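You operate a simulated robot arm through the tools that you are given. There is no shell and no other tool. Be economical: measure what you need, move in short steps, check, and stop when the job is done.

The job below is to be done with a simulated two-armed robot. You get a single attempt, and the scene is never put back.

JOB
Put the hood over the bowl, pump the bubbles out and let air in.
Fine: pump off before the air key; hold it till the needle is at 0.

Only the result counts: the job must be done as asked and must still hold three seconds after the hand-in. Knocking over, shifting, dropping, spilling or breaking anything else fails it.

ROBOT AND FRAMES
Two 7-joint arms with two-finger parallel grippers on one trunk, on a base that drives. Base frame: it is fixed to the floor where the robot stands at the start and does not move with it; the origin is under the middle of the robot, x ahead of it, y to its left, z up. Units: m, degrees, N and s.
The left shoulder is at the start at [0.07, 0.134, 1.151], the right one opposite. With the tool pointing down near the work surface each hand reaches from about 0.1 to 0.64 m from the robot's upright axis, wherever it stands, measured 20 degrees to its own side. Places, roughly: black ring of the vacuum plate [0.5, 0.3, 0.8]; pump switch [0.3, 0.5, 0.8]; blue air key [0.3, 0.4, 0.8]; vacuum gauge [0.6, 0.2, 1]; vacuum plate [0.5, 0.3, 0.9]; ejector switch [0.3, 0.8, 0.8]; drawer heater switch [0.3, 0.3, 0.8]; shaker switch [1, 0.4, 0.8]; gauge switch [1, 0.3, 0.8]; shaker dial [1, 0.6, 0.8]; green jog key [1, 0.5, 0.8]; white read key [1, 0.2, 0.8]; yellow key by the yellow frame [0.3, 1.1, 0.8]; yellow key by the pump switch [0.3, 0.6, 0.8]. Payload 1.57 kg a hand.
Tool frame (each hand has its own): the origin (TCP) lies between the finger pads and is the grasp point; the fingertips stand 0.03 m ahead of it; z points along the fingers, y is the line along which they close. The gripper opens to 0.08 m. The fingers are 0.017 m wide and 0.012 m thick; the gripper's body (0.04 by 0.082 m) begins 0.08 m behind the TCP.
Orientation is that of the tool frame in the base frame, as a unit quaternion [w, x, y, z]. With the fingers straight down and closing along the base's y, the tool's x points along the base's -x, its y along +y and its z along -z.

CONTROLS
- The arms move only by the tool send_rows. It takes "left_rows", "right_rows" or both (then of equal length, played together; a hand with none holds still); each is a list of rows, each an object of numbers (a shift or turn left out is 0, a gripper value left out holds the last): "dx", "dy", "dz": the shift along the tool's x, y, z in m; "ax", "ay", "az": the turn, a rotation vector about the tool's x, y, z in degrees. In form: [{"dx": .., "dy": .., "dz": .., "ax": .., "ay": .., "az": ..}, ...]. A call has 1 to 20 rows; each row is the pose to reach, as a shift and turn from the pose commanded when the call began, along the tool's axes at that moment. "left_claw" and "right_claw" are, for a hand that has rows, the closure in counts, from 0 (fully open) to 255 (shut), set as the call begins (left out, the last holds). A row lasts 0.2 s, in which the tool goes at most 0.05 m and 8.6 degrees; a call with a longer step from one row to the next is refused whole, and so is a gripper value outside its range. A pose out of reach is approached as far as the arm can. The call stops where the force on the tool passes 40 N (or 10 N more than at its start, if that is more) or the arm is blocked; 0.2 s more then pass. Each finger travels about 0.153 m/s and halts on what it meets, pressing with about 24 N; the grip force reading is that of the motor and also rises with nothing between the fingers. The clock runs only during rows and for 0.2 s after the last one: add rows that repeat a pose to give the fingers time. The reply holds the time, the measured pose of the TCP, the force on the tool along the base axes, the opening and the grip force, in the units named above and with some noise.
- Cameras (640 x 400 px; columns grow to the right, rows downward): "scene" is now at [0.1348, 0.0108, 1.3725]; the picture's right is [0.12, -0.99, 0.00], its down [-0.65, -0.08, -0.75] and it looks along [0.75, 0.09, -0.66] (base axes); focal length 215 px, centre (320, 200). "left" rides on the left gripper at [0.072, 0.007, -0.122] in its tool frame; the picture's right is [-0.09, 1.00, 0.00], its down [-0.84, -0.08, -0.54] and it looks along [-0.54, -0.05, 0.84] (tool axes); focal length 238 px, centre (320, 200). "right" rides on the right gripper at [0.072, -0.007, -0.122] in its tool frame; the picture's right is [0.09, 1.00, 0.00], its down [-0.84, 0.08, -0.54] and it looks along [-0.54, 0.05, 0.84] (tool axes); focal length 238 px, centre (320, 200). There is no depth. A picture from a camera that has moved, and an enlarged one, comes with that camera's place and axes in the base frame and with its lens.
- capture(camera): a new picture of that camera. The clock stands still meanwhile.
- lift_body(by): slides the trunk up (or, below 0, down) by that many m; the arms and the scene camera ride with it, the base frame stays. It gives what a move gives, with no picture.
- drive_base(legs): drives the robot by 1 to 6 legs, each [ahead, left, turn to the left] in m, m and degrees, along the robot's own axes; the way and the turn of a leg run together, so that a leg with both is an arc; at most 1.5 m and 180 degrees a leg. The arms and the cameras ride along, it lands a little off, and it stops where it bumps. It gives what a move gives.
- head_to(pan, tilt): turns the head with the scene camera to pan (to the left, within 86 degrees either way) and tilt (down, from -29 to 69), counted from straight ahead of the robot. It gives what a move gives.
- zoom(camera, box): a new picture of the part [left, top, right, bottom] of that camera's present view, enlarged. The clock stands still meanwhile.
- close_job(): hands the job in; it is judged then, once.

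Work in short steps. Places have to be worked out from the pictures, the camera data and where the tool is seen: move nearer, look again, correct. Check each grasp and each placing, and mend what went wrong. You have 120 turns and 100 pictures in all, those below and enlarged ones among them. Open the grippers and draw the arms clear of the work before you hand the job in, unless the task says otherwise; then end with one line.

The tools are called after "Call:" as name(argument=value, ...) on one line, values as JSON. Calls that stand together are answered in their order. send_rows: Moves the arms, as the interface text tells. Its arguments: {"type":"object","properties":{"left_rows":{"type":"array","items":{"type":"object","properties":{"dx":{"type":"number"},"dy":{"type":"number"},"dz":{"type":"number"},"ax":{"type":"number"},"ay":{"type":"number"},"az":{"type":"number"}}}},"left_claw":{"type":"number"},"right_rows":{"type":"array","items":{"type":"object","properties":{"dx":{"type":"number"},"dy":{"type":"number"},"dz":{"type":"number"},"ax":{"type":"number"},"ay":{"type":"number"},"az":{"type":"number"}}}},"right_claw":{"type":"number"}},"required":[]} The other tools are called the same way: lift_body (by) slides the trunk up or down; drive_base (legs) drives the base; head_to (pan, tilt) turns the head that bears the scene camera; capture (camera) takes a picture; zoom (camera, box) takes an enlarged picture of a part of a camera's view; close_job () hands the job in.

At the start:

```text
time: 0.0
left_position: [0.3462, 0.4144, 1.0826]
left_orientation: [0.001, -0.001, 1.0, 0.0]
left_force: [-0.3, -0.3, -0.5]
left_finger_gap: 0.08
left_grasp_force: 0.0
right_position: [0.3865, 0.0467, 1.1781]
right_orientation: [0.0, -0.001, 1.0, 0.0]
right_force: [-0.2, -0.1, 0.3]
right_finger_gap: 0.0801
right_grasp_force: 0.1
trunk travel left (down, up): [-0.725, 0.215]
robot x, y, heading: [-0.0008, -0.0005, 0.3]
head pan, tilt: [6.8, 41.2]
```

scene: 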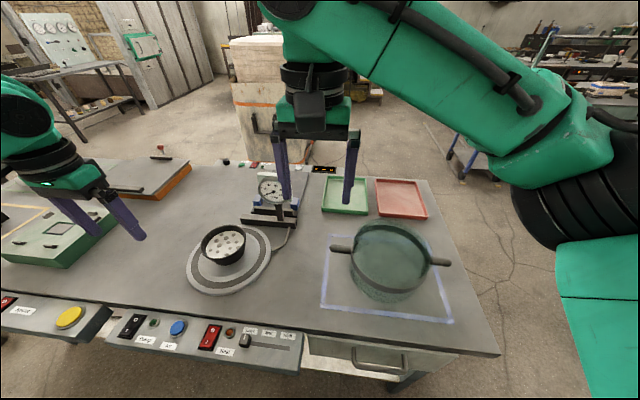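
right: 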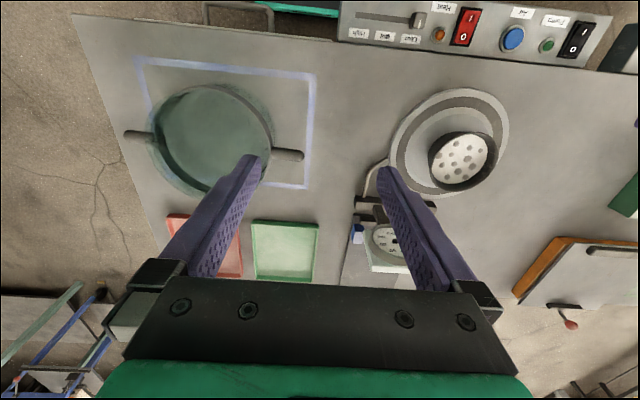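
left: 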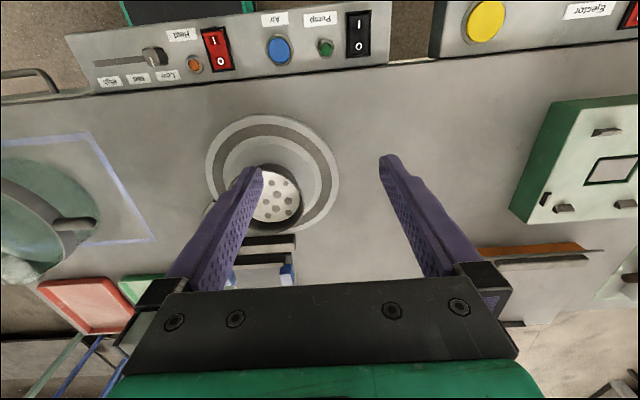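

The hood appears to be the greenish glass cylinder with two side handles at the right of the bench. I'll zoom in on it, the plate and the panel.

Call:
zoom(camera="scene", box=[300, 200, 480, 340])

Call:
zoom(camera="right", box=[80, 40, 340, 220])

Call:
zoom(camera="scene", box=[170, 160, 330, 300])

```text
2.86 times, centred on (390, 270) of scene
camera zoom: at [0.1348, 0.0108, 1.3725], right [0.12, -0.99, 0.0], down [-0.65, -0.08, -0.75], along [0.75, 0.09, -0.66], focal length 614 px, centre (120, 0)
```

zoom: 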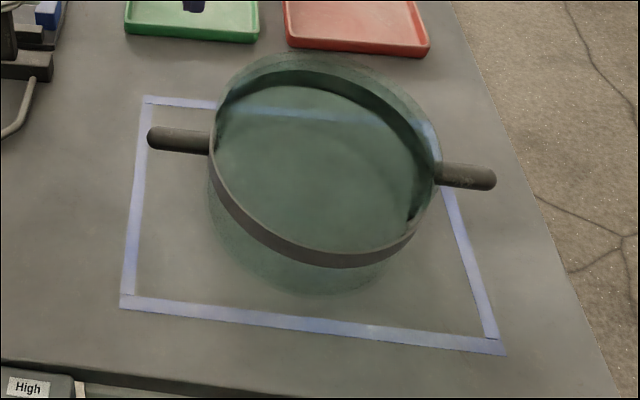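

```text
2.22 times, centred on (210, 130) of right
camera zoom: at [0.3148, 0.0391, 1.2988], right [-0.09, 1.0, 0.0], down [0.84, 0.08, 0.54], along [0.54, 0.05, -0.84], focal length 530 px, centre (564, 356)
```

zoom: 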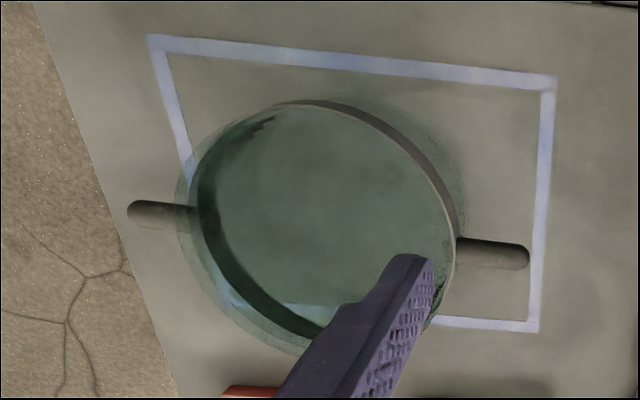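

```text
2.86 times, centred on (250, 230) of scene
camera zoom: at [0.1348, 0.0108, 1.3725], right [0.12, -0.99, 0.0], down [-0.65, -0.08, -0.75], along [0.75, 0.09, -0.66], focal length 614 px, centre (520, 114)
```

zoom: 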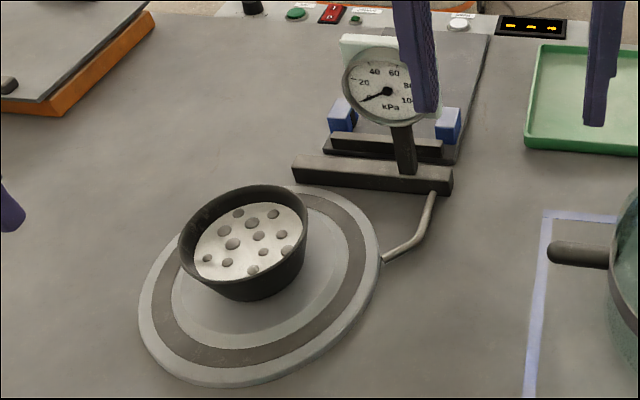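

Triangulating the two views puts the handles at about (0.473,-0.002,0.912) and (0.466,-0.247,0.912), and the plate centre near (0.445,0.318). I'll drive left 0.12 so both the hood and the plate are within reach of both hands.

Call:
drive_base(legs=[[0, 0.12, 0]])

```text
time: 1.3
left_position: [0.3455, 0.5372, 1.0833]
left_orientation: [-0.001, 0.0, 1.0, 0.001]
left_force: [-0.4, 0.7, -0.4]
left_finger_gap: 0.0803
left_grasp_force: 0.0
right_position: [0.3865, 0.1695, 1.1769]
right_orientation: [0.0, 0.0, 1.0, 0.0]
right_force: [0.1, 0.1, 0.2]
right_finger_gap: 0.08
right_grasp_force: 0.1
trunk travel left (down, up): [-0.725, 0.215]
robot x, y, heading: [0.0005, 0.1233, 0.1]
head pan, tilt: [6.8, 41.2]
```

Both hands now move over their handles at a safe height, turning ±90° so the fingers close along x. The wrist cameras end up on the outside.

Call:
send_rows(left_rows=[{"dx": -0.009, "dy": -0.02, "dz": -0.03, "az": 6.5}, {"dx": -0.018, "dy": -0.055, "dz": -0.05, "az": 13}, {"dx": -0.027, "dy": -0.095, "dz": -0.05, "az": 19.5}, {"dx": -0.036, "dy": -0.135, "dz": -0.05, "az": 26}, {"dx": -0.045, "dy": -0.175, "dz": -0.05, "az": 32.5}, {"dx": -0.054, "dy": -0.215, "dz": -0.05, "az": 39}, {"dx": -0.063, "dy": -0.255, "dz": -0.05, "az": 45.5}, {"dx": -0.072, "dy": -0.295, "dz": -0.05, "az": 52}, {"dx": -0.081, "dy": -0.335, "dz": -0.05, "az": 58.5}, {"dx": -0.09, "dy": -0.375, "dz": -0.05, "az": 65}, {"dx": -0.099, "dy": -0.415, "dz": -0.05, "az": 71.5}, {"dx": -0.108, "dy": -0.455, "dz": -0.05, "az": 78}, {"dx": -0.117, "dy": -0.495, "dz": -0.05, "az": 84}, {"dx": -0.1275, "dy": -0.534, "dz": -0.05, "az": 90}], right_rows=[{"dx": -0.006, "dy": -0.03, "dz": 0.003, "az": -6.5}, {"dx": -0.012, "dy": -0.06, "dz": 0.006, "az": -13}, {"dx": -0.018, "dy": -0.09, "dz": 0.01, "az": -19.5}, {"dx": -0.024, "dy": -0.12, "dz": 0.013, "az": -26}, {"dx": -0.03, "dy": -0.15, "dz": 0.016, "az": -32.5}, {"dx": -0.036, "dy": -0.18, "dz": 0.02, "az": -39}, {"dx": -0.042, "dy": -0.21, "dz": 0.023, "az": -45.5}, {"dx": -0.048, "dy": -0.24, "dz": 0.026, "az": -52}, {"dx": -0.054, "dy": -0.27, "dz": 0.03, "az": -58.5}, {"dx": -0.06, "dy": -0.3, "dz": 0.033, "az": -65}, {"dx": -0.065, "dy": -0.33, "dz": 0.036, "az": -71.5}, {"dx": -0.07, "dy": -0.36, "dz": 0.04, "az": -78}, {"dx": -0.075, "dy": -0.39, "dz": 0.043, "az": -84}, {"dx": -0.08, "dy": -0.42, "dz": 0.047, "az": -90}])

Call:
capture(camera="scene")

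Call:
capture(camera="left")

Call:
capture(camera="right")

```text
time: 4.3
left_position: [0.3741, 0.1701, 1.1279]
left_orientation: [0.0, 0.689, 0.725, 0.002]
left_force: [0.1, -0.5, 0.5]
left_finger_gap: 0.08
left_grasp_force: 0.1
left hand out of reach, approached as far as the arm can: row 10, 11, 12, 13, 14
right_position: [0.4659, -0.2502, 1.1286]
right_orientation: [0.001, -0.707, 0.707, 0.0]
right_force: [-0.9, 0.6, -0.4]
right_finger_gap: 0.0797
right_grasp_force: 0.0
trunk travel left (down, up): [-0.725, 0.215]
robot x, y, heading: [0.0005, 0.1213, 0.0]
head pan, tilt: [6.8, 41.2]
```

```text
93 pictures are left
camera scene: at [0.1339, 0.1334, 1.3726], right [0.12, -0.99, 0.0], down [-0.65, -0.08, -0.75], along [0.75, 0.09, -0.66], focal length 215 px, centre (320, 200)
```

scene: 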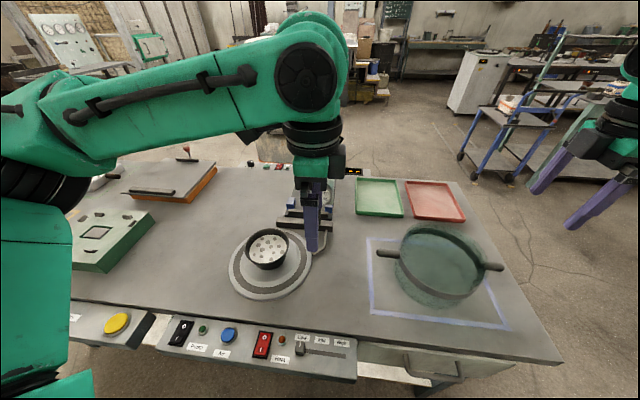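

```text
92 pictures are left
camera left: at [0.3775, 0.2428, 1.2489], right [1.0, -0.04, 0.0], down [-0.04, -0.84, 0.54], along [-0.02, -0.54, -0.84], focal length 238 px, centre (320, 200)
```

left: 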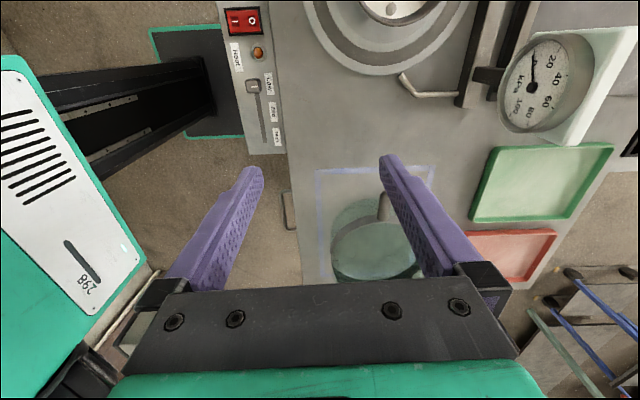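

```text
91 pictures are left
camera right: at [0.4723, -0.3226, 1.2499], right [-1.0, -0.09, 0.0], down [-0.08, 0.84, 0.54], along [-0.05, 0.54, -0.84], focal length 238 px, centre (320, 200)
```

right: 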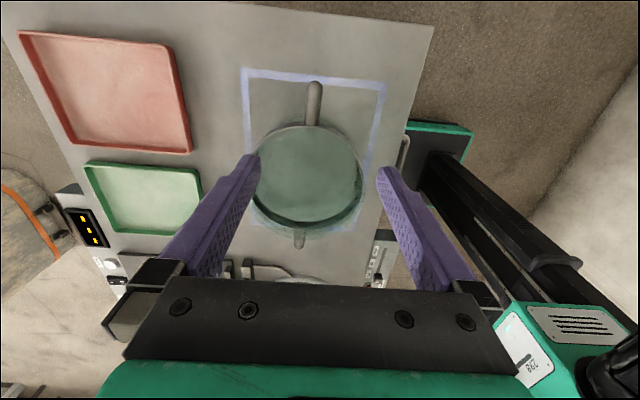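

The left hand could not cross that far. I'll drive right so the robot stands square to the hood (y≈-0.12), and later carry the hood by driving.

Call:
drive_base(legs=[[0, -0.245, 0]])

```text
time: 6.1
left_position: [0.3748, -0.0739, 1.1267]
left_orientation: [0.001, 0.687, 0.727, 0.0]
left_force: [-1.2, -0.1, -0.6]
left_finger_gap: 0.0797
left_grasp_force: 0.1
right_position: [0.4694, -0.4946, 1.1293]
right_orientation: [0.001, 0.71, -0.705, 0.0]
right_force: [0.1, -0.4, 0.3]
right_finger_gap: 0.0799
right_grasp_force: 0.0
trunk travel left (down, up): [-0.725, 0.215]
robot x, y, heading: [-0.0026, -0.1253, 0.5]
head pan, tilt: [6.8, 41.2]
```

Checking which reference the left hand commands from, with a zero shift.

Call:
send_rows(left_rows=[{"dx": 0, "dy": 0, "dz": 0}])

```text
time: 6.5
left_position: [0.3742, -0.0757, 1.1283]
left_orientation: [0.001, 0.686, 0.727, 0.0]
left_force: [0.5, 0.8, 0.1]
left_finger_gap: 0.0801
left_grasp_force: 0.0
right_position: [0.4697, -0.4947, 1.1292]
right_orientation: [0.0, 0.71, -0.704, 0.0]
right_force: [-0.6, -1.3, 0.4]
right_finger_gap: 0.08
right_grasp_force: 0.1
trunk travel left (down, up): [-0.725, 0.215]
robot x, y, heading: [0.0008, -0.1259, 0.3]
head pan, tilt: [6.8, 41.2]
```

The reference is the current pose. Now I'll bring both hands above the handles at z≈1.02 and look.

Call:
send_rows(left_rows=[{"dx": 0.012, "dy": 0.017, "dz": 0.0, "az": 0.5}, {"dx": 0.023, "dy": 0.034, "dz": 0.0, "az": 1}, {"dx": 0.035, "dy": 0.051, "dz": 0.01, "az": 2}, {"dx": 0.046, "dy": 0.069, "dz": 0.04, "az": 3}, {"dx": 0.058, "dy": 0.086, "dz": 0.07, "az": 3}, {"dx": 0.069, "dy": 0.103, "dz": 0.1, "az": 3}, {"dx": 0.069, "dy": 0.103, "dz": 0.108, "az": 3}], right_rows=[{"dx": -0.04, "dy": 0}, {"dx": -0.08, "dy": 0}, {"dx": -0.12, "dy": 0, "dz": 0.01}, {"dx": -0.16, "dy": 0, "dz": 0.04}, {"dx": -0.2, "dy": 0.0025, "dz": 0.07}, {"dx": -0.235, "dy": 0.0025, "dz": 0.1}, {"dx": -0.248, "dy": 0.0025, "dz": 0.108}])

Call:
capture(camera="scene")

Call:
capture(camera="left")

Call:
capture(camera="right")

```text
time: 8.1
left_position: [0.4742, -0.0008, 1.0196]
left_orientation: [0.0, 0.705, 0.709, 0.001]
left_force: [0.2, -0.5, -0.3]
left_finger_gap: 0.08
left_grasp_force: 0.0
right_position: [0.4683, -0.2476, 1.0203]
right_orientation: [-0.001, 0.709, -0.705, 0.001]
right_force: [-0.1, 0.2, 0.0]
right_finger_gap: 0.0805
right_grasp_force: 0.2
trunk travel left (down, up): [-0.725, 0.215]
robot x, y, heading: [-0.001, -0.1272, 0.3]
head pan, tilt: [6.8, 41.2]
```

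```text
90 pictures are left
camera scene: at [0.1354, -0.1138, 1.3726], right [0.13, -0.99, 0.0], down [-0.65, -0.08, -0.75], along [0.75, 0.09, -0.66], focal length 215 px, centre (320, 200)
```

scene: 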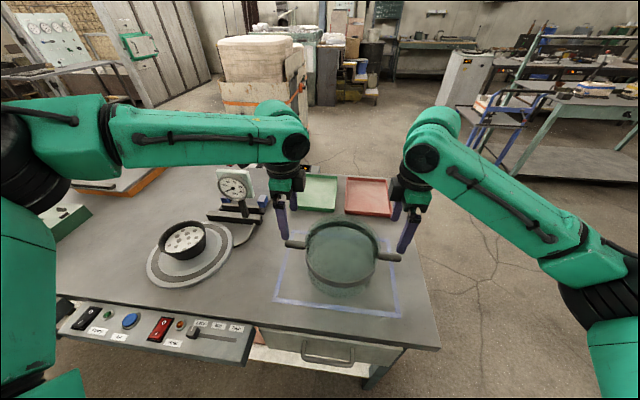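

```text
89 pictures are left
camera left: at [0.4812, 0.0726, 1.1408], right [1.0, -0.09, 0.0], down [-0.07, -0.84, 0.54], along [-0.05, -0.54, -0.84], focal length 238 px, centre (320, 200)
```

left: 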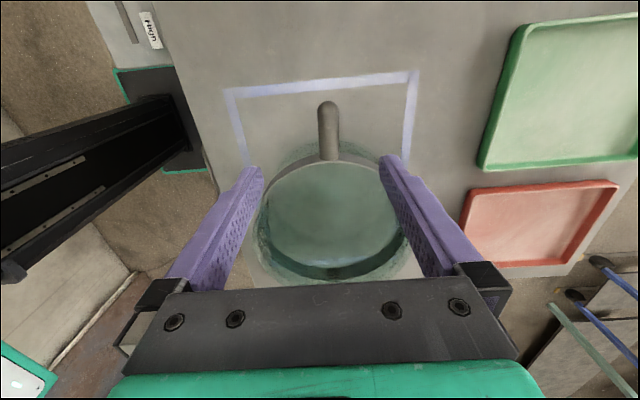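

```text
88 pictures are left
camera right: at [0.475, -0.3195, 1.143], right [-1.0, -0.1, 0.0], down [-0.08, 0.84, 0.54], along [-0.05, 0.54, -0.84], focal length 238 px, centre (320, 200)
```

right: 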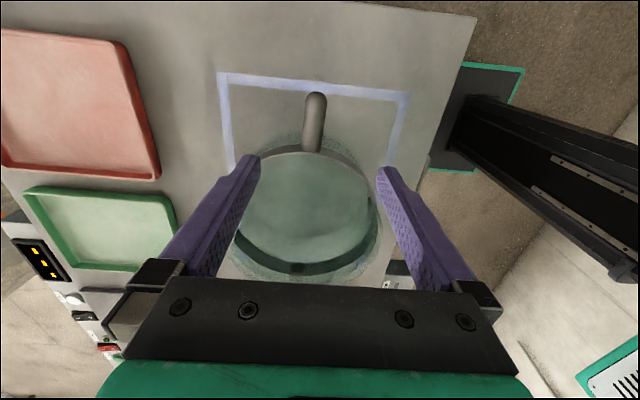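

Handles are slightly further in x and outward than estimated (≈0.478). I'll nudge and lower 5 cm, then check again from close by.

Call:
send_rows(left_rows=[{"dx": 0.003, "dy": 0.004, "dz": 0.025}, {"dx": 0.003, "dy": 0.004, "dz": 0.05}, {"dx": 0.003, "dy": 0.004, "dz": 0.05}], right_rows=[{"dx": 0.005, "dy": -0.004, "dz": 0.025}, {"dx": 0.005, "dy": -0.004, "dz": 0.05}, {"dx": 0.005, "dy": -0.004, "dz": 0.05}])

Call:
capture(camera="left")

Call:
capture(camera="right")

Call:
zoom(camera="scene", box=[260, 180, 420, 310])

```text
time: 8.9
left_position: [0.4762, 0.0009, 0.969]
left_orientation: [0.0, 0.705, 0.709, 0.0]
left_force: [0.7, -0.5, 0.2]
left_finger_gap: 0.0803
left_grasp_force: 0.1
right_position: [0.4686, -0.2518, 0.9702]
right_orientation: [0.0, 0.71, -0.705, 0.0]
right_force: [0.8, -0.2, -0.5]
right_finger_gap: 0.0798
right_grasp_force: 0.0
trunk travel left (down, up): [-0.725, 0.215]
robot x, y, heading: [0.0015, -0.127, 0.5]
head pan, tilt: [6.8, 41.2]
```

```text
87 pictures are left
camera left: at [0.4836, 0.074, 1.0901], right [1.0, -0.09, 0.0], down [-0.07, -0.84, 0.54], along [-0.05, -0.54, -0.84], focal length 238 px, centre (320, 200)
```

left: 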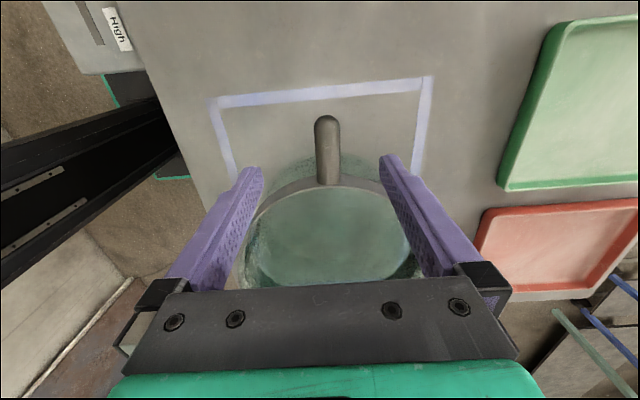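

```text
86 pictures are left
camera right: at [0.4755, -0.3248, 1.0931], right [-1.0, -0.1, 0.0], down [-0.08, 0.84, 0.54], along [-0.05, 0.54, -0.84], focal length 238 px, centre (320, 200)
```

right: 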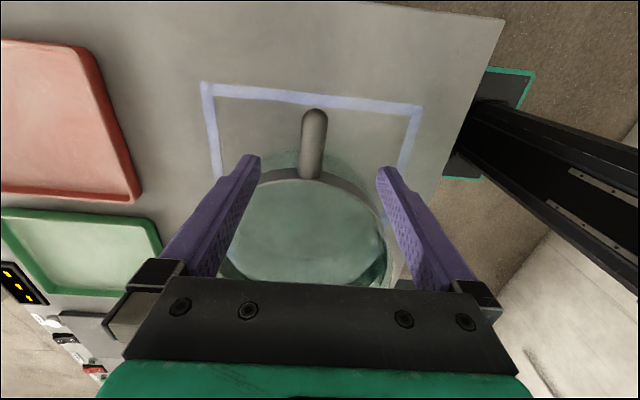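

```text
3.08 times, centred on (340, 245) of scene
camera zoom: at [0.1348, -0.1138, 1.3726], right [0.13, -0.99, 0.0], down [-0.65, -0.08, -0.75], along [0.75, 0.09, -0.66], focal length 662 px, centre (258, 62)
```

zoom: 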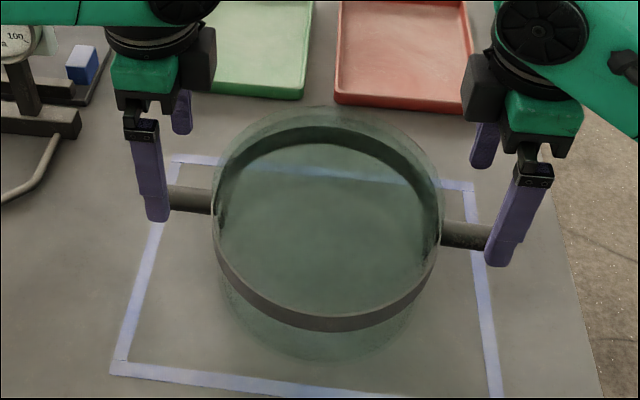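

Correction: left +6 mm and right +5 mm in x, each a bit outward. Then descend to handle height (z≈0.912).

Call:
send_rows(left_rows=[{"dx": 0.003, "dy": 0.006, "dz": 0.0}, {"dx": 0.003, "dy": 0.006, "dz": 0.03}, {"dx": 0.003, "dy": 0.006, "dz": 0.056}, {"dx": 0.003, "dy": 0.006, "dz": 0.056}], right_rows=[{"dx": 0.005, "dy": -0.005, "dz": 0.0}, {"dx": 0.005, "dy": -0.005, "dz": 0.03}, {"dx": 0.005, "dy": -0.005, "dz": 0.057}, {"dx": 0.005, "dy": -0.005, "dz": 0.057}])

Call:
capture(camera="left")

Call:
capture(camera="right")

Call:
zoom(camera="scene", box=[260, 180, 420, 310])

```text
time: 9.9
left_position: [0.4843, 0.0051, 0.913]
left_orientation: [0.0, 0.705, 0.709, 0.0]
left_force: [-1.1, 1.3, -0.1]
left_finger_gap: 0.0797
left_grasp_force: 0.0
right_position: [0.4742, -0.2573, 0.9123]
right_orientation: [0.001, 0.71, -0.705, 0.0]
right_force: [0.4, -0.3, 0.0]
right_finger_gap: 0.08
right_grasp_force: 0.1
trunk travel left (down, up): [-0.725, 0.215]
robot x, y, heading: [0.0002, -0.1288, 0.3]
head pan, tilt: [6.8, 41.2]
```

```text
84 pictures are left
camera left: at [0.4913, 0.0776, 1.0341], right [1.0, -0.09, 0.0], down [-0.07, -0.84, 0.54], along [-0.05, -0.54, -0.84], focal length 238 px, centre (320, 200)
```

left: 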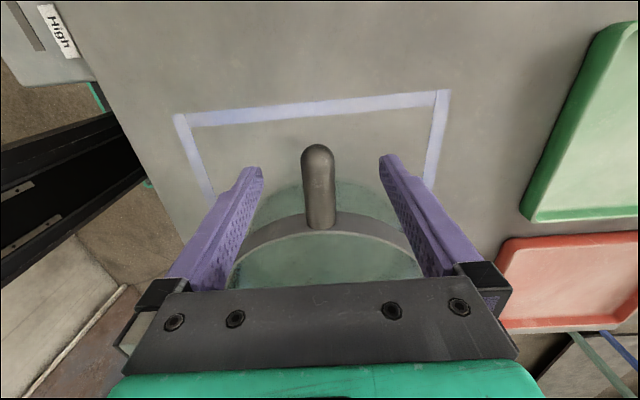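

```text
83 pictures are left
camera right: at [0.4819, -0.3298, 1.0351], right [-1.0, -0.1, 0.0], down [-0.08, 0.84, 0.54], along [-0.05, 0.54, -0.84], focal length 238 px, centre (320, 200)
```

right: 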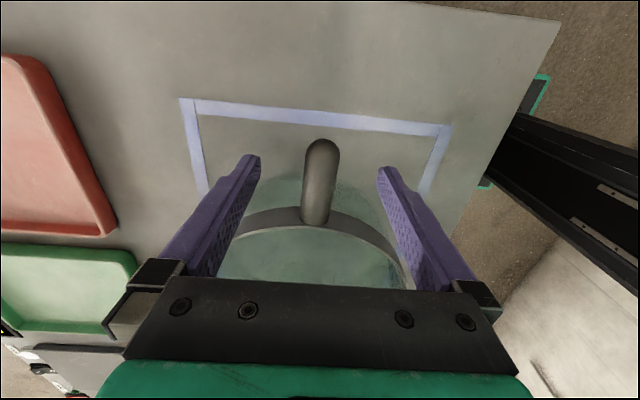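

```text
3.08 times, centred on (340, 245) of scene
camera zoom: at [0.1348, -0.1139, 1.3726], right [0.13, -0.99, 0.0], down [-0.65, -0.08, -0.75], along [0.75, 0.09, -0.66], focal length 662 px, centre (258, 62)
```

zoom: 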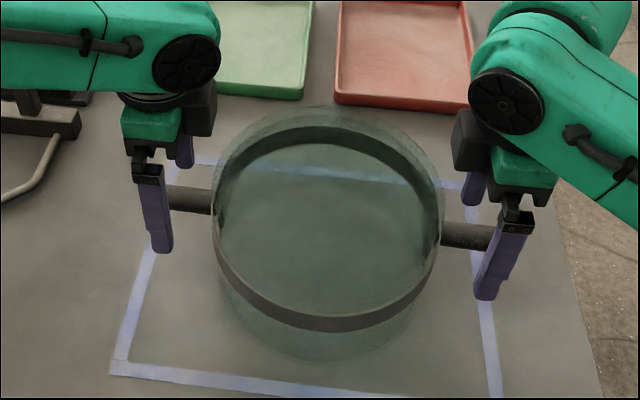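

Handles sit right between the fingers at grasp depth. Closing both grippers.

Call:
send_rows(left_rows=[{"dx": 0}, {"dx": 0}, {"dx": 0}, {"dx": 0}], right_rows=[{"dx": 0}, {"dx": 0}, {"dx": 0}, {"dx": 0}], left_claw=255, right_claw=255)

Call:
capture(camera="left")

Call:
capture(camera="right")

```text
time: 10.9
left_position: [0.4841, 0.0045, 0.9116]
left_orientation: [-0.001, 0.706, 0.709, 0.0]
left_force: [-4.0, 0.0, 1.1]
left_finger_gap: 0.0217
left_grasp_force: 23.9
right_position: [0.4752, -0.2577, 0.913]
right_orientation: [0.0, 0.709, -0.705, 0.0]
right_force: [3.3, 0.8, 0.2]
right_finger_gap: 0.0221
right_grasp_force: 23.8
trunk travel left (down, up): [-0.725, 0.215]
robot x, y, heading: [-0.0003, -0.1238, 0.3]
head pan, tilt: [6.8, 41.2]
```

```text
81 pictures are left
camera left: at [0.4918, 0.0776, 1.0339], right [1.0, -0.09, 0.0], down [-0.07, -0.84, 0.54], along [-0.05, -0.54, -0.84], focal length 238 px, centre (320, 200)
```

left: 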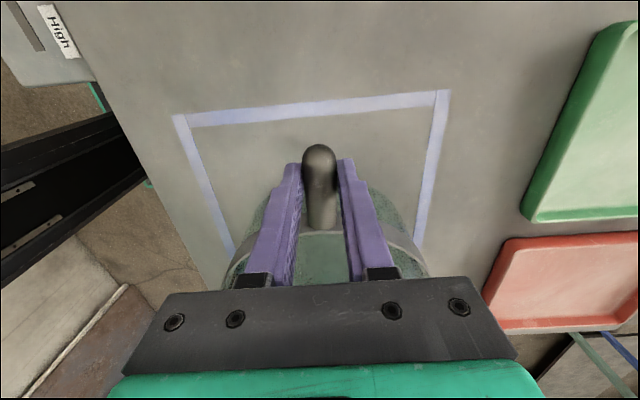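

```text
80 pictures are left
camera right: at [0.4825, -0.3297, 1.035], right [-1.0, -0.1, 0.0], down [-0.08, 0.84, 0.54], along [-0.05, 0.54, -0.84], focal length 238 px, centre (320, 200)
```

right: 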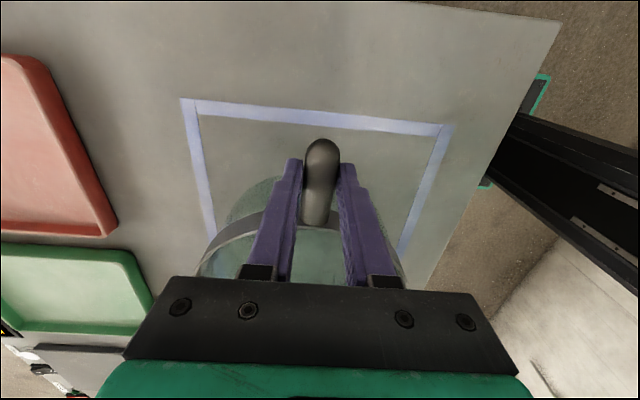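

Both hands grip (22 mm handles, 24 N). Test lift of 4 cm with the trunk so the hands stay in step.

Call:
lift_body(by=0.04)

Call:
capture(camera="scene")

Call:
zoom(camera="scene", box=[130, 150, 290, 290])

```text
time: 11.7
left_position: [0.4856, 0.0054, 0.952]
left_orientation: [-0.001, 0.705, 0.709, 0.0]
left_force: [-3.7, -0.9, -2.4]
left_finger_gap: 0.0221
left_grasp_force: 24.2
right_position: [0.4768, -0.2574, 0.9518]
right_orientation: [0.0, 0.709, -0.705, -0.001]
right_force: [3.6, 0.4, -4.8]
right_finger_gap: 0.0221
right_grasp_force: 24.1
trunk travel left (down, up): [-0.765, 0.175]
robot x, y, heading: [-0.0007, -0.1271, 0.4]
head pan, tilt: [6.8, 41.2]
```

```text
79 pictures are left
camera scene: at [0.1372, -0.1139, 1.4123], right [0.13, -0.99, 0.0], down [-0.65, -0.08, -0.75], along [0.75, 0.09, -0.66], focal length 215 px, centre (320, 200)
```

scene: 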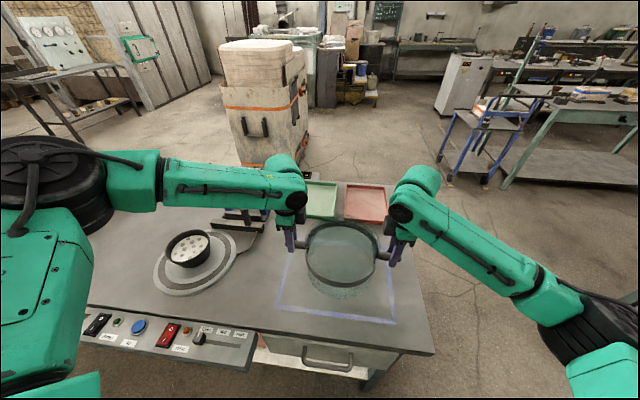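

```text
2.86 times, centred on (210, 220) of scene
camera zoom: at [0.1372, -0.1139, 1.4123], right [0.13, -0.99, 0.0], down [-0.65, -0.08, -0.75], along [0.75, 0.09, -0.66], focal length 614 px, centre (634, 143)
```

zoom: 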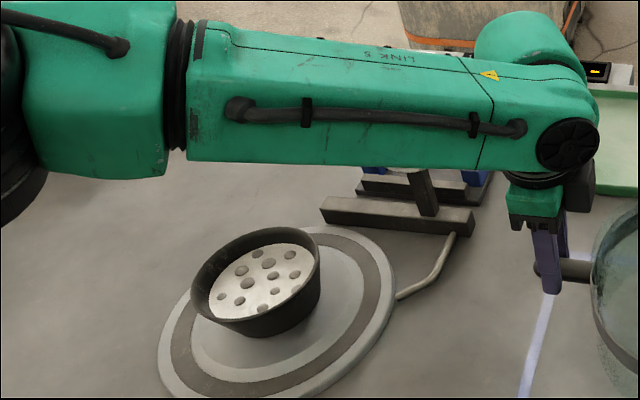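

The hood is clear and level. Lift another 12 cm, back off a little from the gauge, then drive left to the plate.

Call:
lift_body(by=0.12)

Call:
drive_base(legs=[[-0.04, 0, 0], [0, 0.22, 0]])

Call:
capture(camera="scene")

Call:
capture(camera="left")

```text
time: 13.2
left_position: [0.4851, 0.0054, 1.073]
left_orientation: [0.0, 0.706, 0.708, -0.001]
left_force: [-3.2, -0.5, -3.2]
left_finger_gap: 0.0219
left_grasp_force: 24.2
right_position: [0.4765, -0.2571, 1.0727]
right_orientation: [0.0, 0.709, -0.705, 0.0]
right_force: [3.4, -0.4, -2.7]
right_finger_gap: 0.0219
right_grasp_force: 24.0
trunk travel left (down, up): [-0.885, 0.055]
robot x, y, heading: [-0.001, -0.1276, 0.2]
head pan, tilt: [6.8, 41.2]
```

```text
time: 15.4
left_position: [0.4462, 0.2216, 1.0726]
left_orientation: [-0.001, 0.705, 0.709, 0.0]
left_force: [-2.8, -0.9, -4.0]
left_finger_gap: 0.0221
left_grasp_force: 24.1
right_position: [0.4363, -0.0397, 1.0721]
right_orientation: [0.0, 0.709, -0.705, -0.002]
right_force: [2.7, 0.0, -3.4]
right_finger_gap: 0.0221
right_grasp_force: 23.9
trunk travel left (down, up): [-0.885, 0.055]
robot x, y, heading: [-0.0401, 0.0946, 0.4]
head pan, tilt: [6.8, 41.2]
```

```text
77 pictures are left
camera scene: at [0.0968, 0.1029, 1.5323], right [0.12, -0.99, 0.0], down [-0.65, -0.08, -0.75], along [0.75, 0.1, -0.66], focal length 215 px, centre (320, 200)
```

scene: 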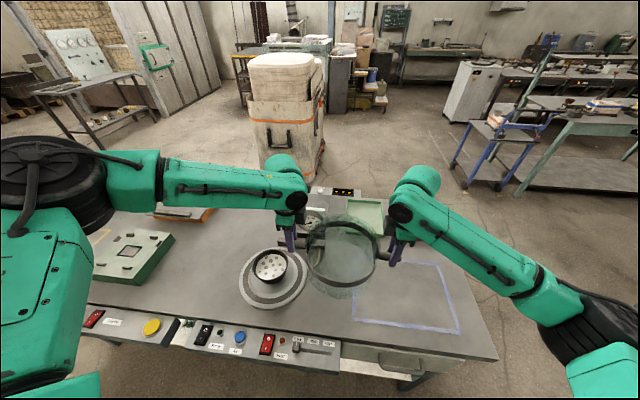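

```text
76 pictures are left
camera left: at [0.4528, 0.2948, 1.1937], right [1.0, -0.09, 0.0], down [-0.07, -0.84, 0.54], along [-0.05, -0.54, -0.84], focal length 238 px, centre (320, 200)
```

left: 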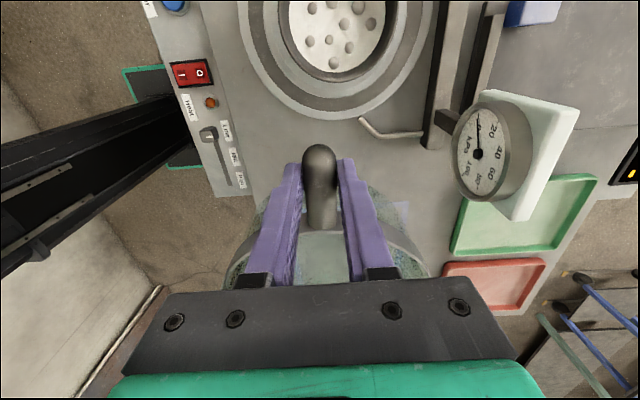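

Zoom on the plate from here to pin its centre and ring size.

Call:
zoom(camera="scene", box=[220, 220, 400, 330])

```text
3.56 times, centred on (310, 275) of scene
camera zoom: at [0.0968, 0.1029, 1.5323], right [0.12, -0.99, 0.0], down [-0.65, -0.08, -0.75], along [0.75, 0.1, -0.66], focal length 765 px, centre (356, -67)
```

zoom: 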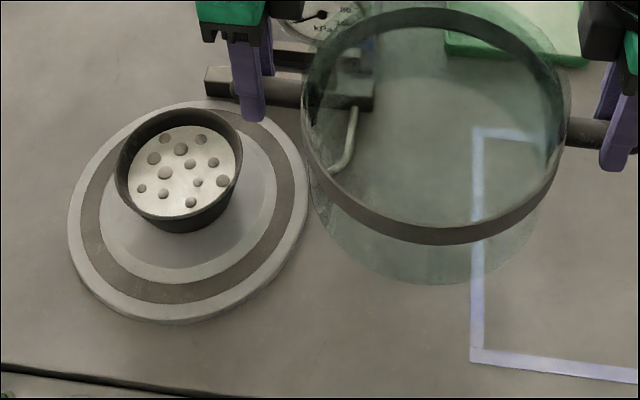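

Plate centre computes to about (0.458, 0.315), ring radius 0.088–0.105, hood wall about 0.097. Drive left 0.224 and ahead 0.017.

Call:
drive_base(legs=[[0.017, 0.224, 0]])

Call:
capture(camera="scene")

Call:
capture(camera="left")

Call:
capture(camera="right")

```text
time: 17.1
left_position: [0.4606, 0.4526, 1.0728]
left_orientation: [-0.001, 0.706, 0.708, 0.0]
left_force: [-3.3, -1.4, -3.1]
left_finger_gap: 0.0219
left_grasp_force: 23.6
right_position: [0.4504, 0.1905, 1.073]
right_orientation: [-0.002, 0.707, -0.707, -0.001]
right_force: [2.4, 0.0, -2.0]
right_finger_gap: 0.022
right_grasp_force: 23.9
trunk travel left (down, up): [-0.885, 0.055]
robot x, y, heading: [-0.0218, 0.325, 0.1]
head pan, tilt: [6.8, 41.2]
```

```text
74 pictures are left
camera scene: at [0.1112, 0.3336, 1.5324], right [0.12, -0.99, 0.0], down [-0.65, -0.08, -0.75], along [0.75, 0.09, -0.66], focal length 215 px, centre (320, 200)
```

scene: 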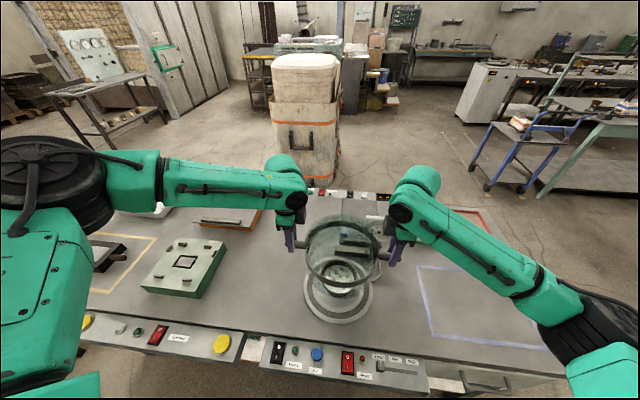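

```text
73 pictures are left
camera left: at [0.4679, 0.5245, 1.1942], right [1.0, -0.09, 0.0], down [-0.08, -0.84, 0.54], along [-0.05, -0.54, -0.84], focal length 238 px, centre (320, 200)
```

left: 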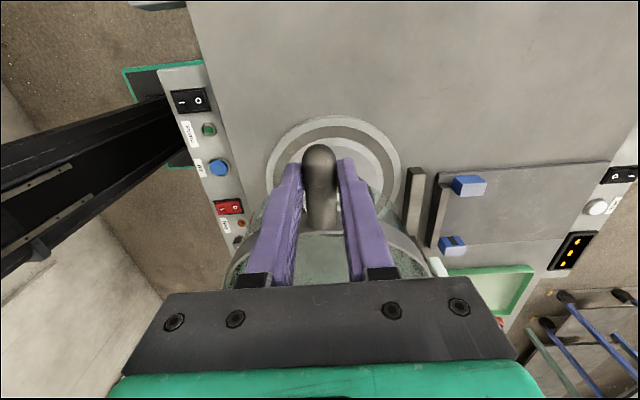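

```text
72 pictures are left
camera right: at [0.457, 0.1172, 1.1943], right [-1.0, -0.09, 0.0], down [-0.08, 0.84, 0.54], along [-0.05, 0.54, -0.84], focal length 238 px, centre (320, 200)
```

right: 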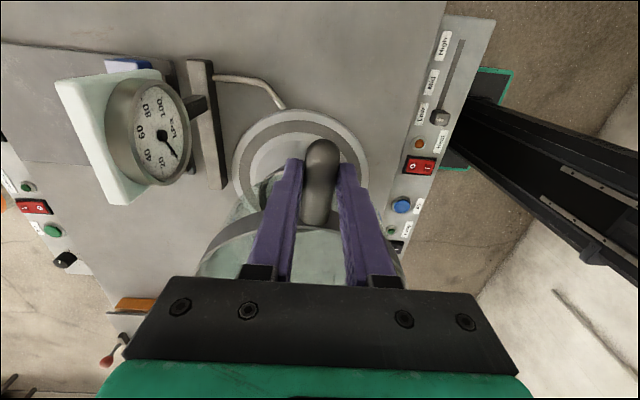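

The wrist views put the plate centre near (0.474, 0.317), and the scene view is known to read about 8 mm short in x, which agrees. Hood centre is at (0.4555, 0.3215): shift +18 mm x and −4 mm y with both hands, then lower 5 cm.

Call:
send_rows(left_rows=[{"dx": -0.001, "dy": 0.006}, {"dx": -0.003, "dy": 0.012}, {"dx": -0.004, "dy": 0.018}, {"dx": -0.004, "dy": 0.018, "dz": 0.015}, {"dx": -0.004, "dy": 0.018, "dz": 0.03}, {"dx": -0.004, "dy": 0.018, "dz": 0.04}, {"dx": -0.004, "dy": 0.018, "dz": 0.045}], right_rows=[{"dx": 0.001, "dy": -0.006}, {"dx": 0.003, "dy": -0.012}, {"dx": 0.004, "dy": -0.018}, {"dx": 0.004, "dy": -0.018, "dz": 0.015}, {"dx": 0.004, "dy": -0.018, "dz": 0.03}, {"dx": 0.004, "dy": -0.018, "dz": 0.04}, {"dx": 0.004, "dy": -0.018, "dz": 0.045}])

Call:
zoom(camera="scene", box=[270, 200, 420, 330])

Call:
capture(camera="left")

Call:
capture(camera="right")

```text
time: 18.7
left_position: [0.457, 0.4705, 1.0425]
left_orientation: [0.001, 0.706, 0.708, 0.0]
left_force: [1.7, -16.5, -3.4]
left_finger_gap: 0.0217
left_grasp_force: 23.6
left hand out of reach, approached as far as the arm can: row 1, 2, 3, 4, 5, 6, 7
right_position: [0.4695, 0.1896, 1.0263]
right_orientation: [0.001, 0.708, -0.706, 0.0]
right_force: [-3.2, 16.2, -2.6]
right_finger_gap: 0.022
right_grasp_force: 23.9
trunk travel left (down, up): [-0.885, 0.055]
robot x, y, heading: [-0.0286, 0.3263, 0.2]
head pan, tilt: [6.8, 41.2]
```

```text
3.08 times, centred on (345, 265) of scene
camera zoom: at [0.1115, 0.3377, 1.5324], right [0.12, -0.99, 0.0], down [-0.65, -0.08, -0.75], along [0.75, 0.09, -0.66], focal length 662 px, centre (243, 0)
```

zoom: 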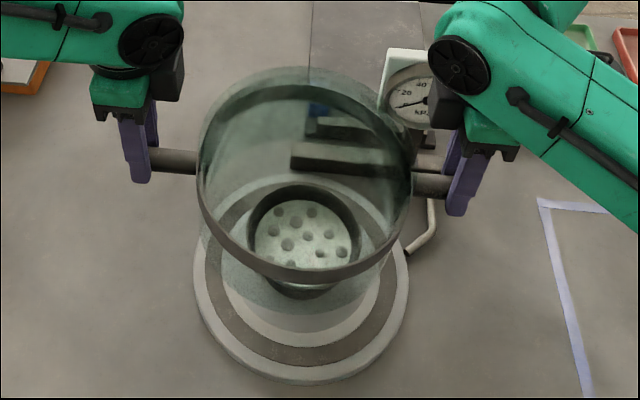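

```text
70 pictures are left
camera left: at [0.4652, 0.5428, 1.1635], right [1.0, -0.09, 0.0], down [-0.08, -0.84, 0.54], along [-0.05, -0.54, -0.84], focal length 238 px, centre (320, 200)
```

left: 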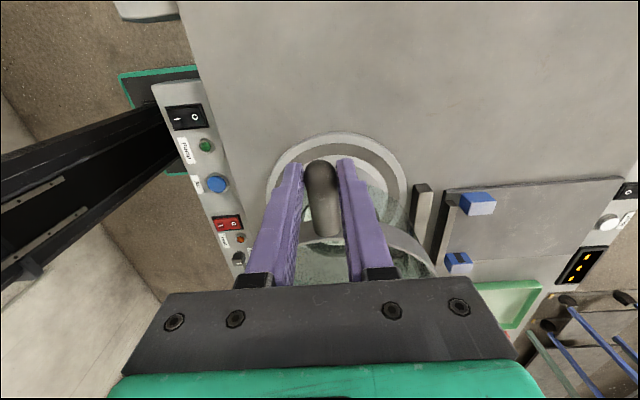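

```text
69 pictures are left
camera right: at [0.476, 0.1165, 1.1492], right [-1.0, -0.1, 0.0], down [-0.08, 0.84, 0.54], along [-0.05, 0.54, -0.84], focal length 238 px, centre (320, 200)
```

right: 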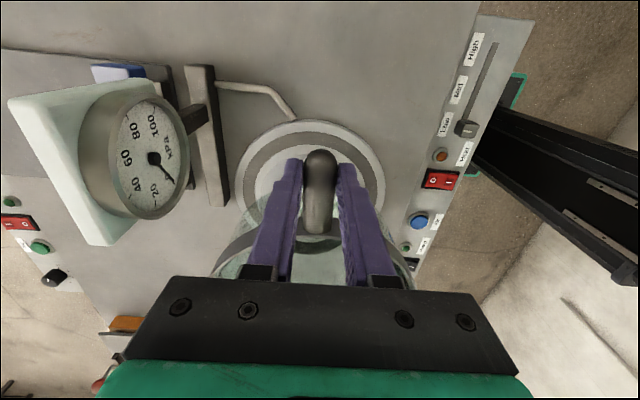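

The left arm ran out of reach and the hands pulled apart slightly (grips slid a little outward). I'll bring both arms back to their earlier relative poses, then use the base and trunk for the rest.

Call:
send_rows(left_rows=[{"dx": -0.003, "dy": 0.0006, "dz": -0.005}, {"dx": -0.006, "dy": 0.0012, "dz": -0.01}, {"dx": -0.009, "dy": 0.0018, "dz": -0.015}, {"dx": -0.012, "dy": 0.0024, "dz": -0.02}, {"dx": -0.015, "dy": 0.003, "dz": -0.025}, {"dx": -0.018, "dy": 0.0036, "dz": -0.0303}, {"dx": -0.018, "dy": 0.0036, "dz": -0.0303}], right_rows=[{"dx": 0, "dy": 0.003, "dz": -0.008}, {"dx": 0, "dy": 0.006, "dz": -0.016}, {"dx": 0, "dy": 0.009, "dz": -0.024}, {"dx": 0, "dy": 0.012, "dz": -0.032}, {"dx": 0, "dy": 0.016, "dz": -0.039}, {"dx": -0.0009, "dy": 0.019, "dz": -0.0465}, {"dx": -0.0009, "dy": 0.019, "dz": -0.0465}])

Call:
capture(camera="left")

Call:
capture(camera="right")

```text
time: 20.3
left_position: [0.4589, 0.4527, 1.073]
left_orientation: [0.0, 0.707, 0.708, 0.0]
left_force: [-2.2, 17.7, -3.9]
left_finger_gap: 0.0218
left_grasp_force: 23.5
right_position: [0.4498, 0.1879, 1.0741]
right_orientation: [0.001, 0.707, -0.707, 0.002]
right_force: [2.5, -17.9, -3.4]
right_finger_gap: 0.0218
right_grasp_force: 24.4
trunk travel left (down, up): [-0.885, 0.055]
robot x, y, heading: [-0.0267, 0.326, 0.3]
head pan, tilt: [6.8, 41.2]
```

```text
68 pictures are left
camera left: at [0.4664, 0.5252, 1.1938], right [1.0, -0.09, 0.0], down [-0.08, -0.84, 0.54], along [-0.05, -0.54, -0.84], focal length 238 px, centre (320, 200)
```

left: 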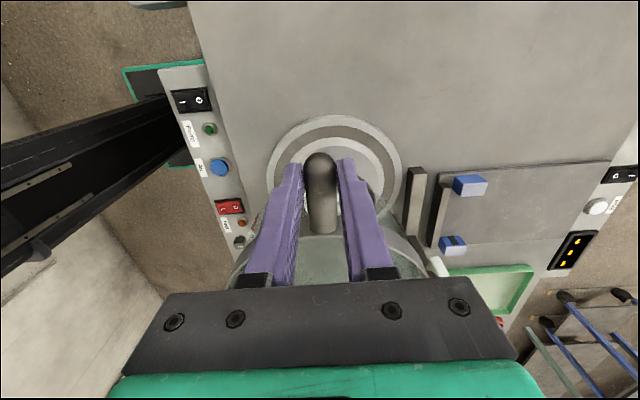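

```text
67 pictures are left
camera right: at [0.4569, 0.1157, 1.1962], right [-1.0, -0.09, 0.0], down [-0.08, 0.84, 0.54], along [-0.05, 0.54, -0.84], focal length 238 px, centre (320, 200)
```

right: 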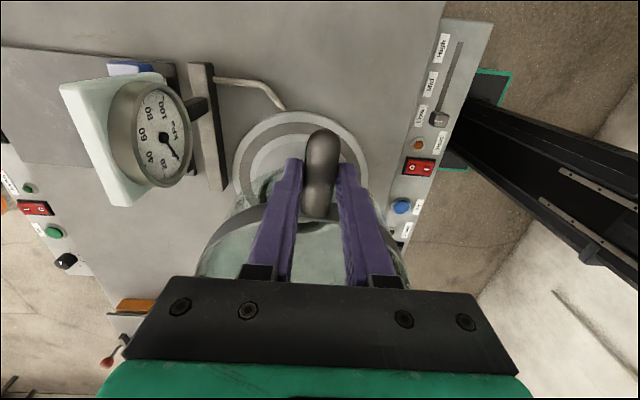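

The hood centre is now about 5 mm to the right of the hands' midpoint, at about (0.454, 0.315). I'll ease the squeeze by 2 mm per hand and drive ahead 20 mm.

Call:
send_rows(left_rows=[{"dx": 0.001}, {"dx": 0.002}], right_rows=[{"dx": 0.001}, {"dx": 0.002}])

Call:
drive_base(legs=[[0.02, 0, 0]])

Call:
lift_body(by=-0.05)

Call:
capture(camera="left")

Call:
capture(camera="right")

Call:
zoom(camera="scene", box=[270, 200, 420, 330])

```text
time: 20.9
left_position: [0.4589, 0.4528, 1.0723]
left_orientation: [0.002, 0.707, 0.707, -0.001]
left_force: [-3.6, 4.0, -2.0]
left_finger_gap: 0.022
left_grasp_force: 23.9
right_position: [0.4502, 0.1884, 1.075]
right_orientation: [-0.001, 0.709, -0.706, -0.001]
right_force: [3.1, -4.3, -4.3]
right_finger_gap: 0.022
right_grasp_force: 24.1
trunk travel left (down, up): [-0.885, 0.055]
robot x, y, heading: [-0.0243, 0.3238, 0.1]
head pan, tilt: [6.8, 41.2]
```

```text
time: 21.7
left_position: [0.474, 0.452, 1.0733]
left_orientation: [0.003, 0.707, 0.707, 0.001]
left_force: [-3.8, -7.8, -2.2]
left_finger_gap: 0.0217
left_grasp_force: 24.3
right_position: [0.4659, 0.1875, 1.0759]
right_orientation: [-0.003, 0.709, -0.705, 0.0]
right_force: [2.4, 6.8, -2.7]
right_finger_gap: 0.0221
right_grasp_force: 24.1
trunk travel left (down, up): [-0.885, 0.055]
robot x, y, heading: [-0.0044, 0.3253, 0.3]
head pan, tilt: [6.8, 41.2]
```

```text
time: 22.6
left_position: [0.48, 0.4523, 1.0216]
left_orientation: [0.001, 0.707, 0.707, 0.0]
left_force: [-3.7, -0.6, -1.0]
left_finger_gap: 0.0217
left_grasp_force: 23.8
right_position: [0.4693, 0.1887, 1.0242]
right_orientation: [-0.001, 0.708, -0.706, -0.001]
right_force: [3.5, 0.7, -4.4]
right_finger_gap: 0.0218
right_grasp_force: 24.1
trunk travel left (down, up): [-0.835, 0.105]
robot x, y, heading: [-0.0008, 0.3241, 0.1]
head pan, tilt: [6.8, 41.2]
```

```text
66 pictures are left
camera left: at [0.4875, 0.5256, 1.1426], right [1.0, -0.09, 0.0], down [-0.08, -0.83, 0.54], along [-0.05, -0.54, -0.84], focal length 238 px, centre (320, 200)
```

left: 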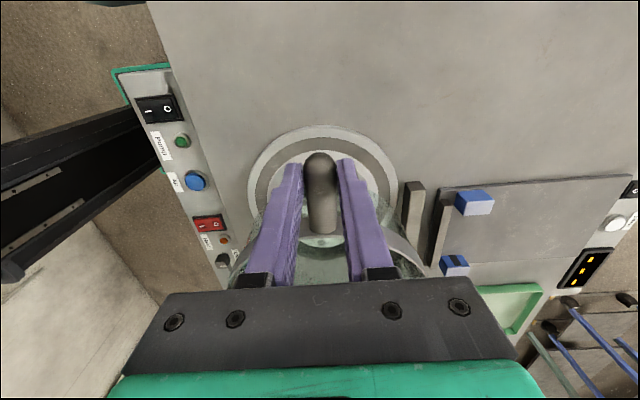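

```text
65 pictures are left
camera right: at [0.4771, 0.1155, 1.1457], right [-1.0, -0.1, 0.0], down [-0.08, 0.83, 0.54], along [-0.05, 0.54, -0.84], focal length 238 px, centre (320, 200)
```

right: 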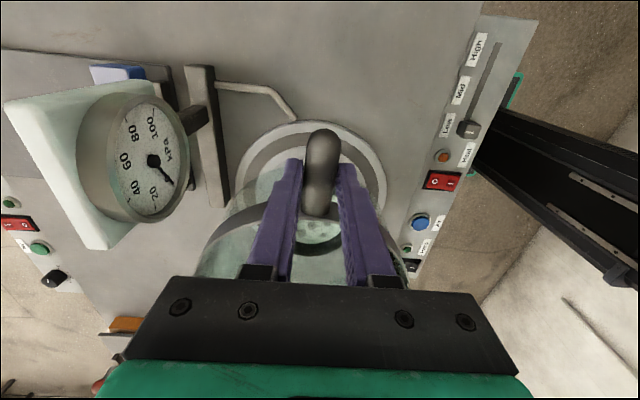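

```text
3.08 times, centred on (345, 265) of scene
camera zoom: at [0.1321, 0.3374, 1.4823], right [0.12, -0.99, 0.0], down [-0.65, -0.08, -0.75], along [0.75, 0.09, -0.66], focal length 662 px, centre (243, 0)
```

zoom: 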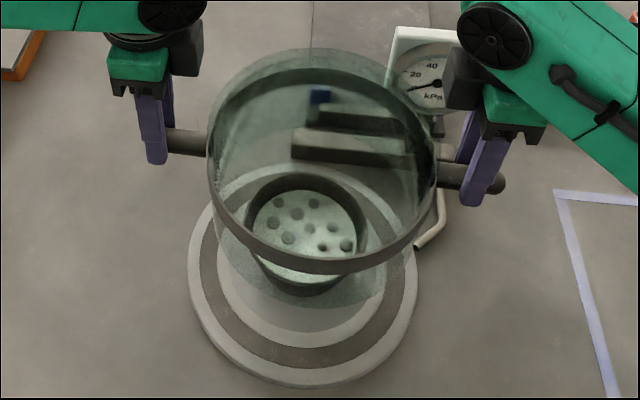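

Measured: plate centre ≈ (0.4755, 0.319), hood centre ≈ (0.475, 0.3135). Shift both hands +5 mm in y, then lower a further 4 cm with the trunk.

Call:
send_rows(left_rows=[{"dx": 0.0025}, {"dx": 0.005}, {"dx": 0.005}], right_rows=[{"dx": -0.0025}, {"dx": -0.005}, {"dx": -0.005}])

Call:
lift_body(by=-0.04)

Call:
zoom(camera="scene", box=[270, 200, 420, 330])

Call:
capture(camera="right")

Call:
capture(camera="left")

```text
time: 23.4
left_position: [0.4786, 0.4574, 1.0228]
left_orientation: [0.001, 0.707, 0.707, -0.001]
left_force: [-2.5, -0.8, -5.0]
left_finger_gap: 0.0217
left_grasp_force: 23.8
right_position: [0.4701, 0.1933, 1.025]
right_orientation: [-0.001, 0.708, -0.706, -0.001]
right_force: [3.2, 0.2, -1.0]
right_finger_gap: 0.0221
right_grasp_force: 23.8
trunk travel left (down, up): [-0.835, 0.105]
robot x, y, heading: [-0.002, 0.3266, 0.0]
head pan, tilt: [6.8, 41.2]
```

```text
time: 24.3
left_position: [0.4785, 0.4577, 0.9823]
left_orientation: [0.001, 0.707, 0.707, -0.001]
left_force: [-3.1, 0.7, -5.7]
left_finger_gap: 0.0216
left_grasp_force: 23.8
right_position: [0.4694, 0.1931, 0.9839]
right_orientation: [-0.002, 0.709, -0.706, -0.002]
right_force: [2.8, 0.0, -0.4]
right_finger_gap: 0.0219
right_grasp_force: 24.4
trunk travel left (down, up): [-0.795, 0.145]
robot x, y, heading: [-0.0064, 0.3274, 0.3]
head pan, tilt: [6.8, 41.2]
```

```text
3.08 times, centred on (345, 265) of scene
camera zoom: at [0.1307, 0.3375, 1.4424], right [0.12, -0.99, 0.0], down [-0.65, -0.08, -0.75], along [0.75, 0.09, -0.66], focal length 662 px, centre (243, 0)
```

zoom: 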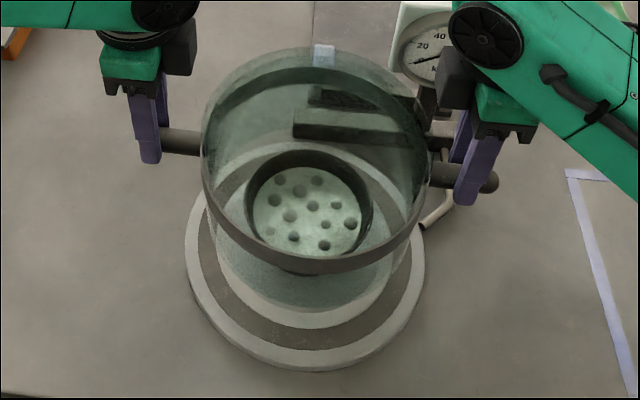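

```text
62 pictures are left
camera right: at [0.4762, 0.1207, 1.1063], right [-1.0, -0.1, 0.0], down [-0.08, 0.83, 0.54], along [-0.05, 0.54, -0.84], focal length 238 px, centre (320, 200)
```

right: 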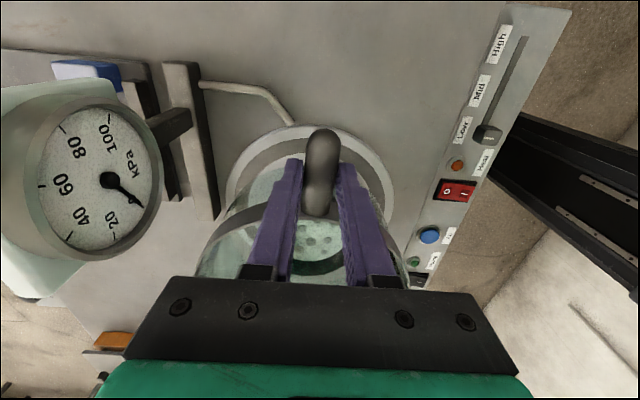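

```text
61 pictures are left
camera left: at [0.4862, 0.5309, 1.1036], right [1.0, -0.09, 0.0], down [-0.08, -0.83, 0.54], along [-0.05, -0.54, -0.84], focal length 238 px, centre (320, 200)
```

left: 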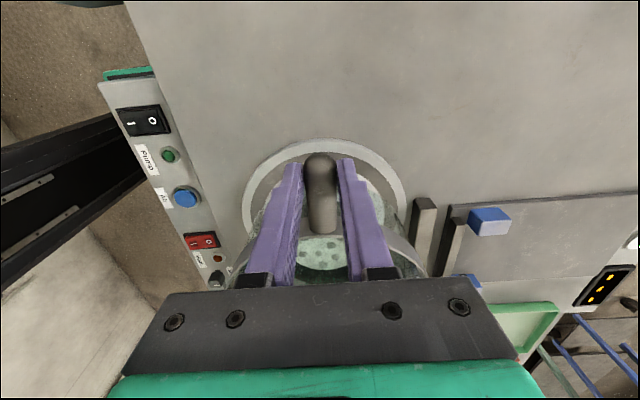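

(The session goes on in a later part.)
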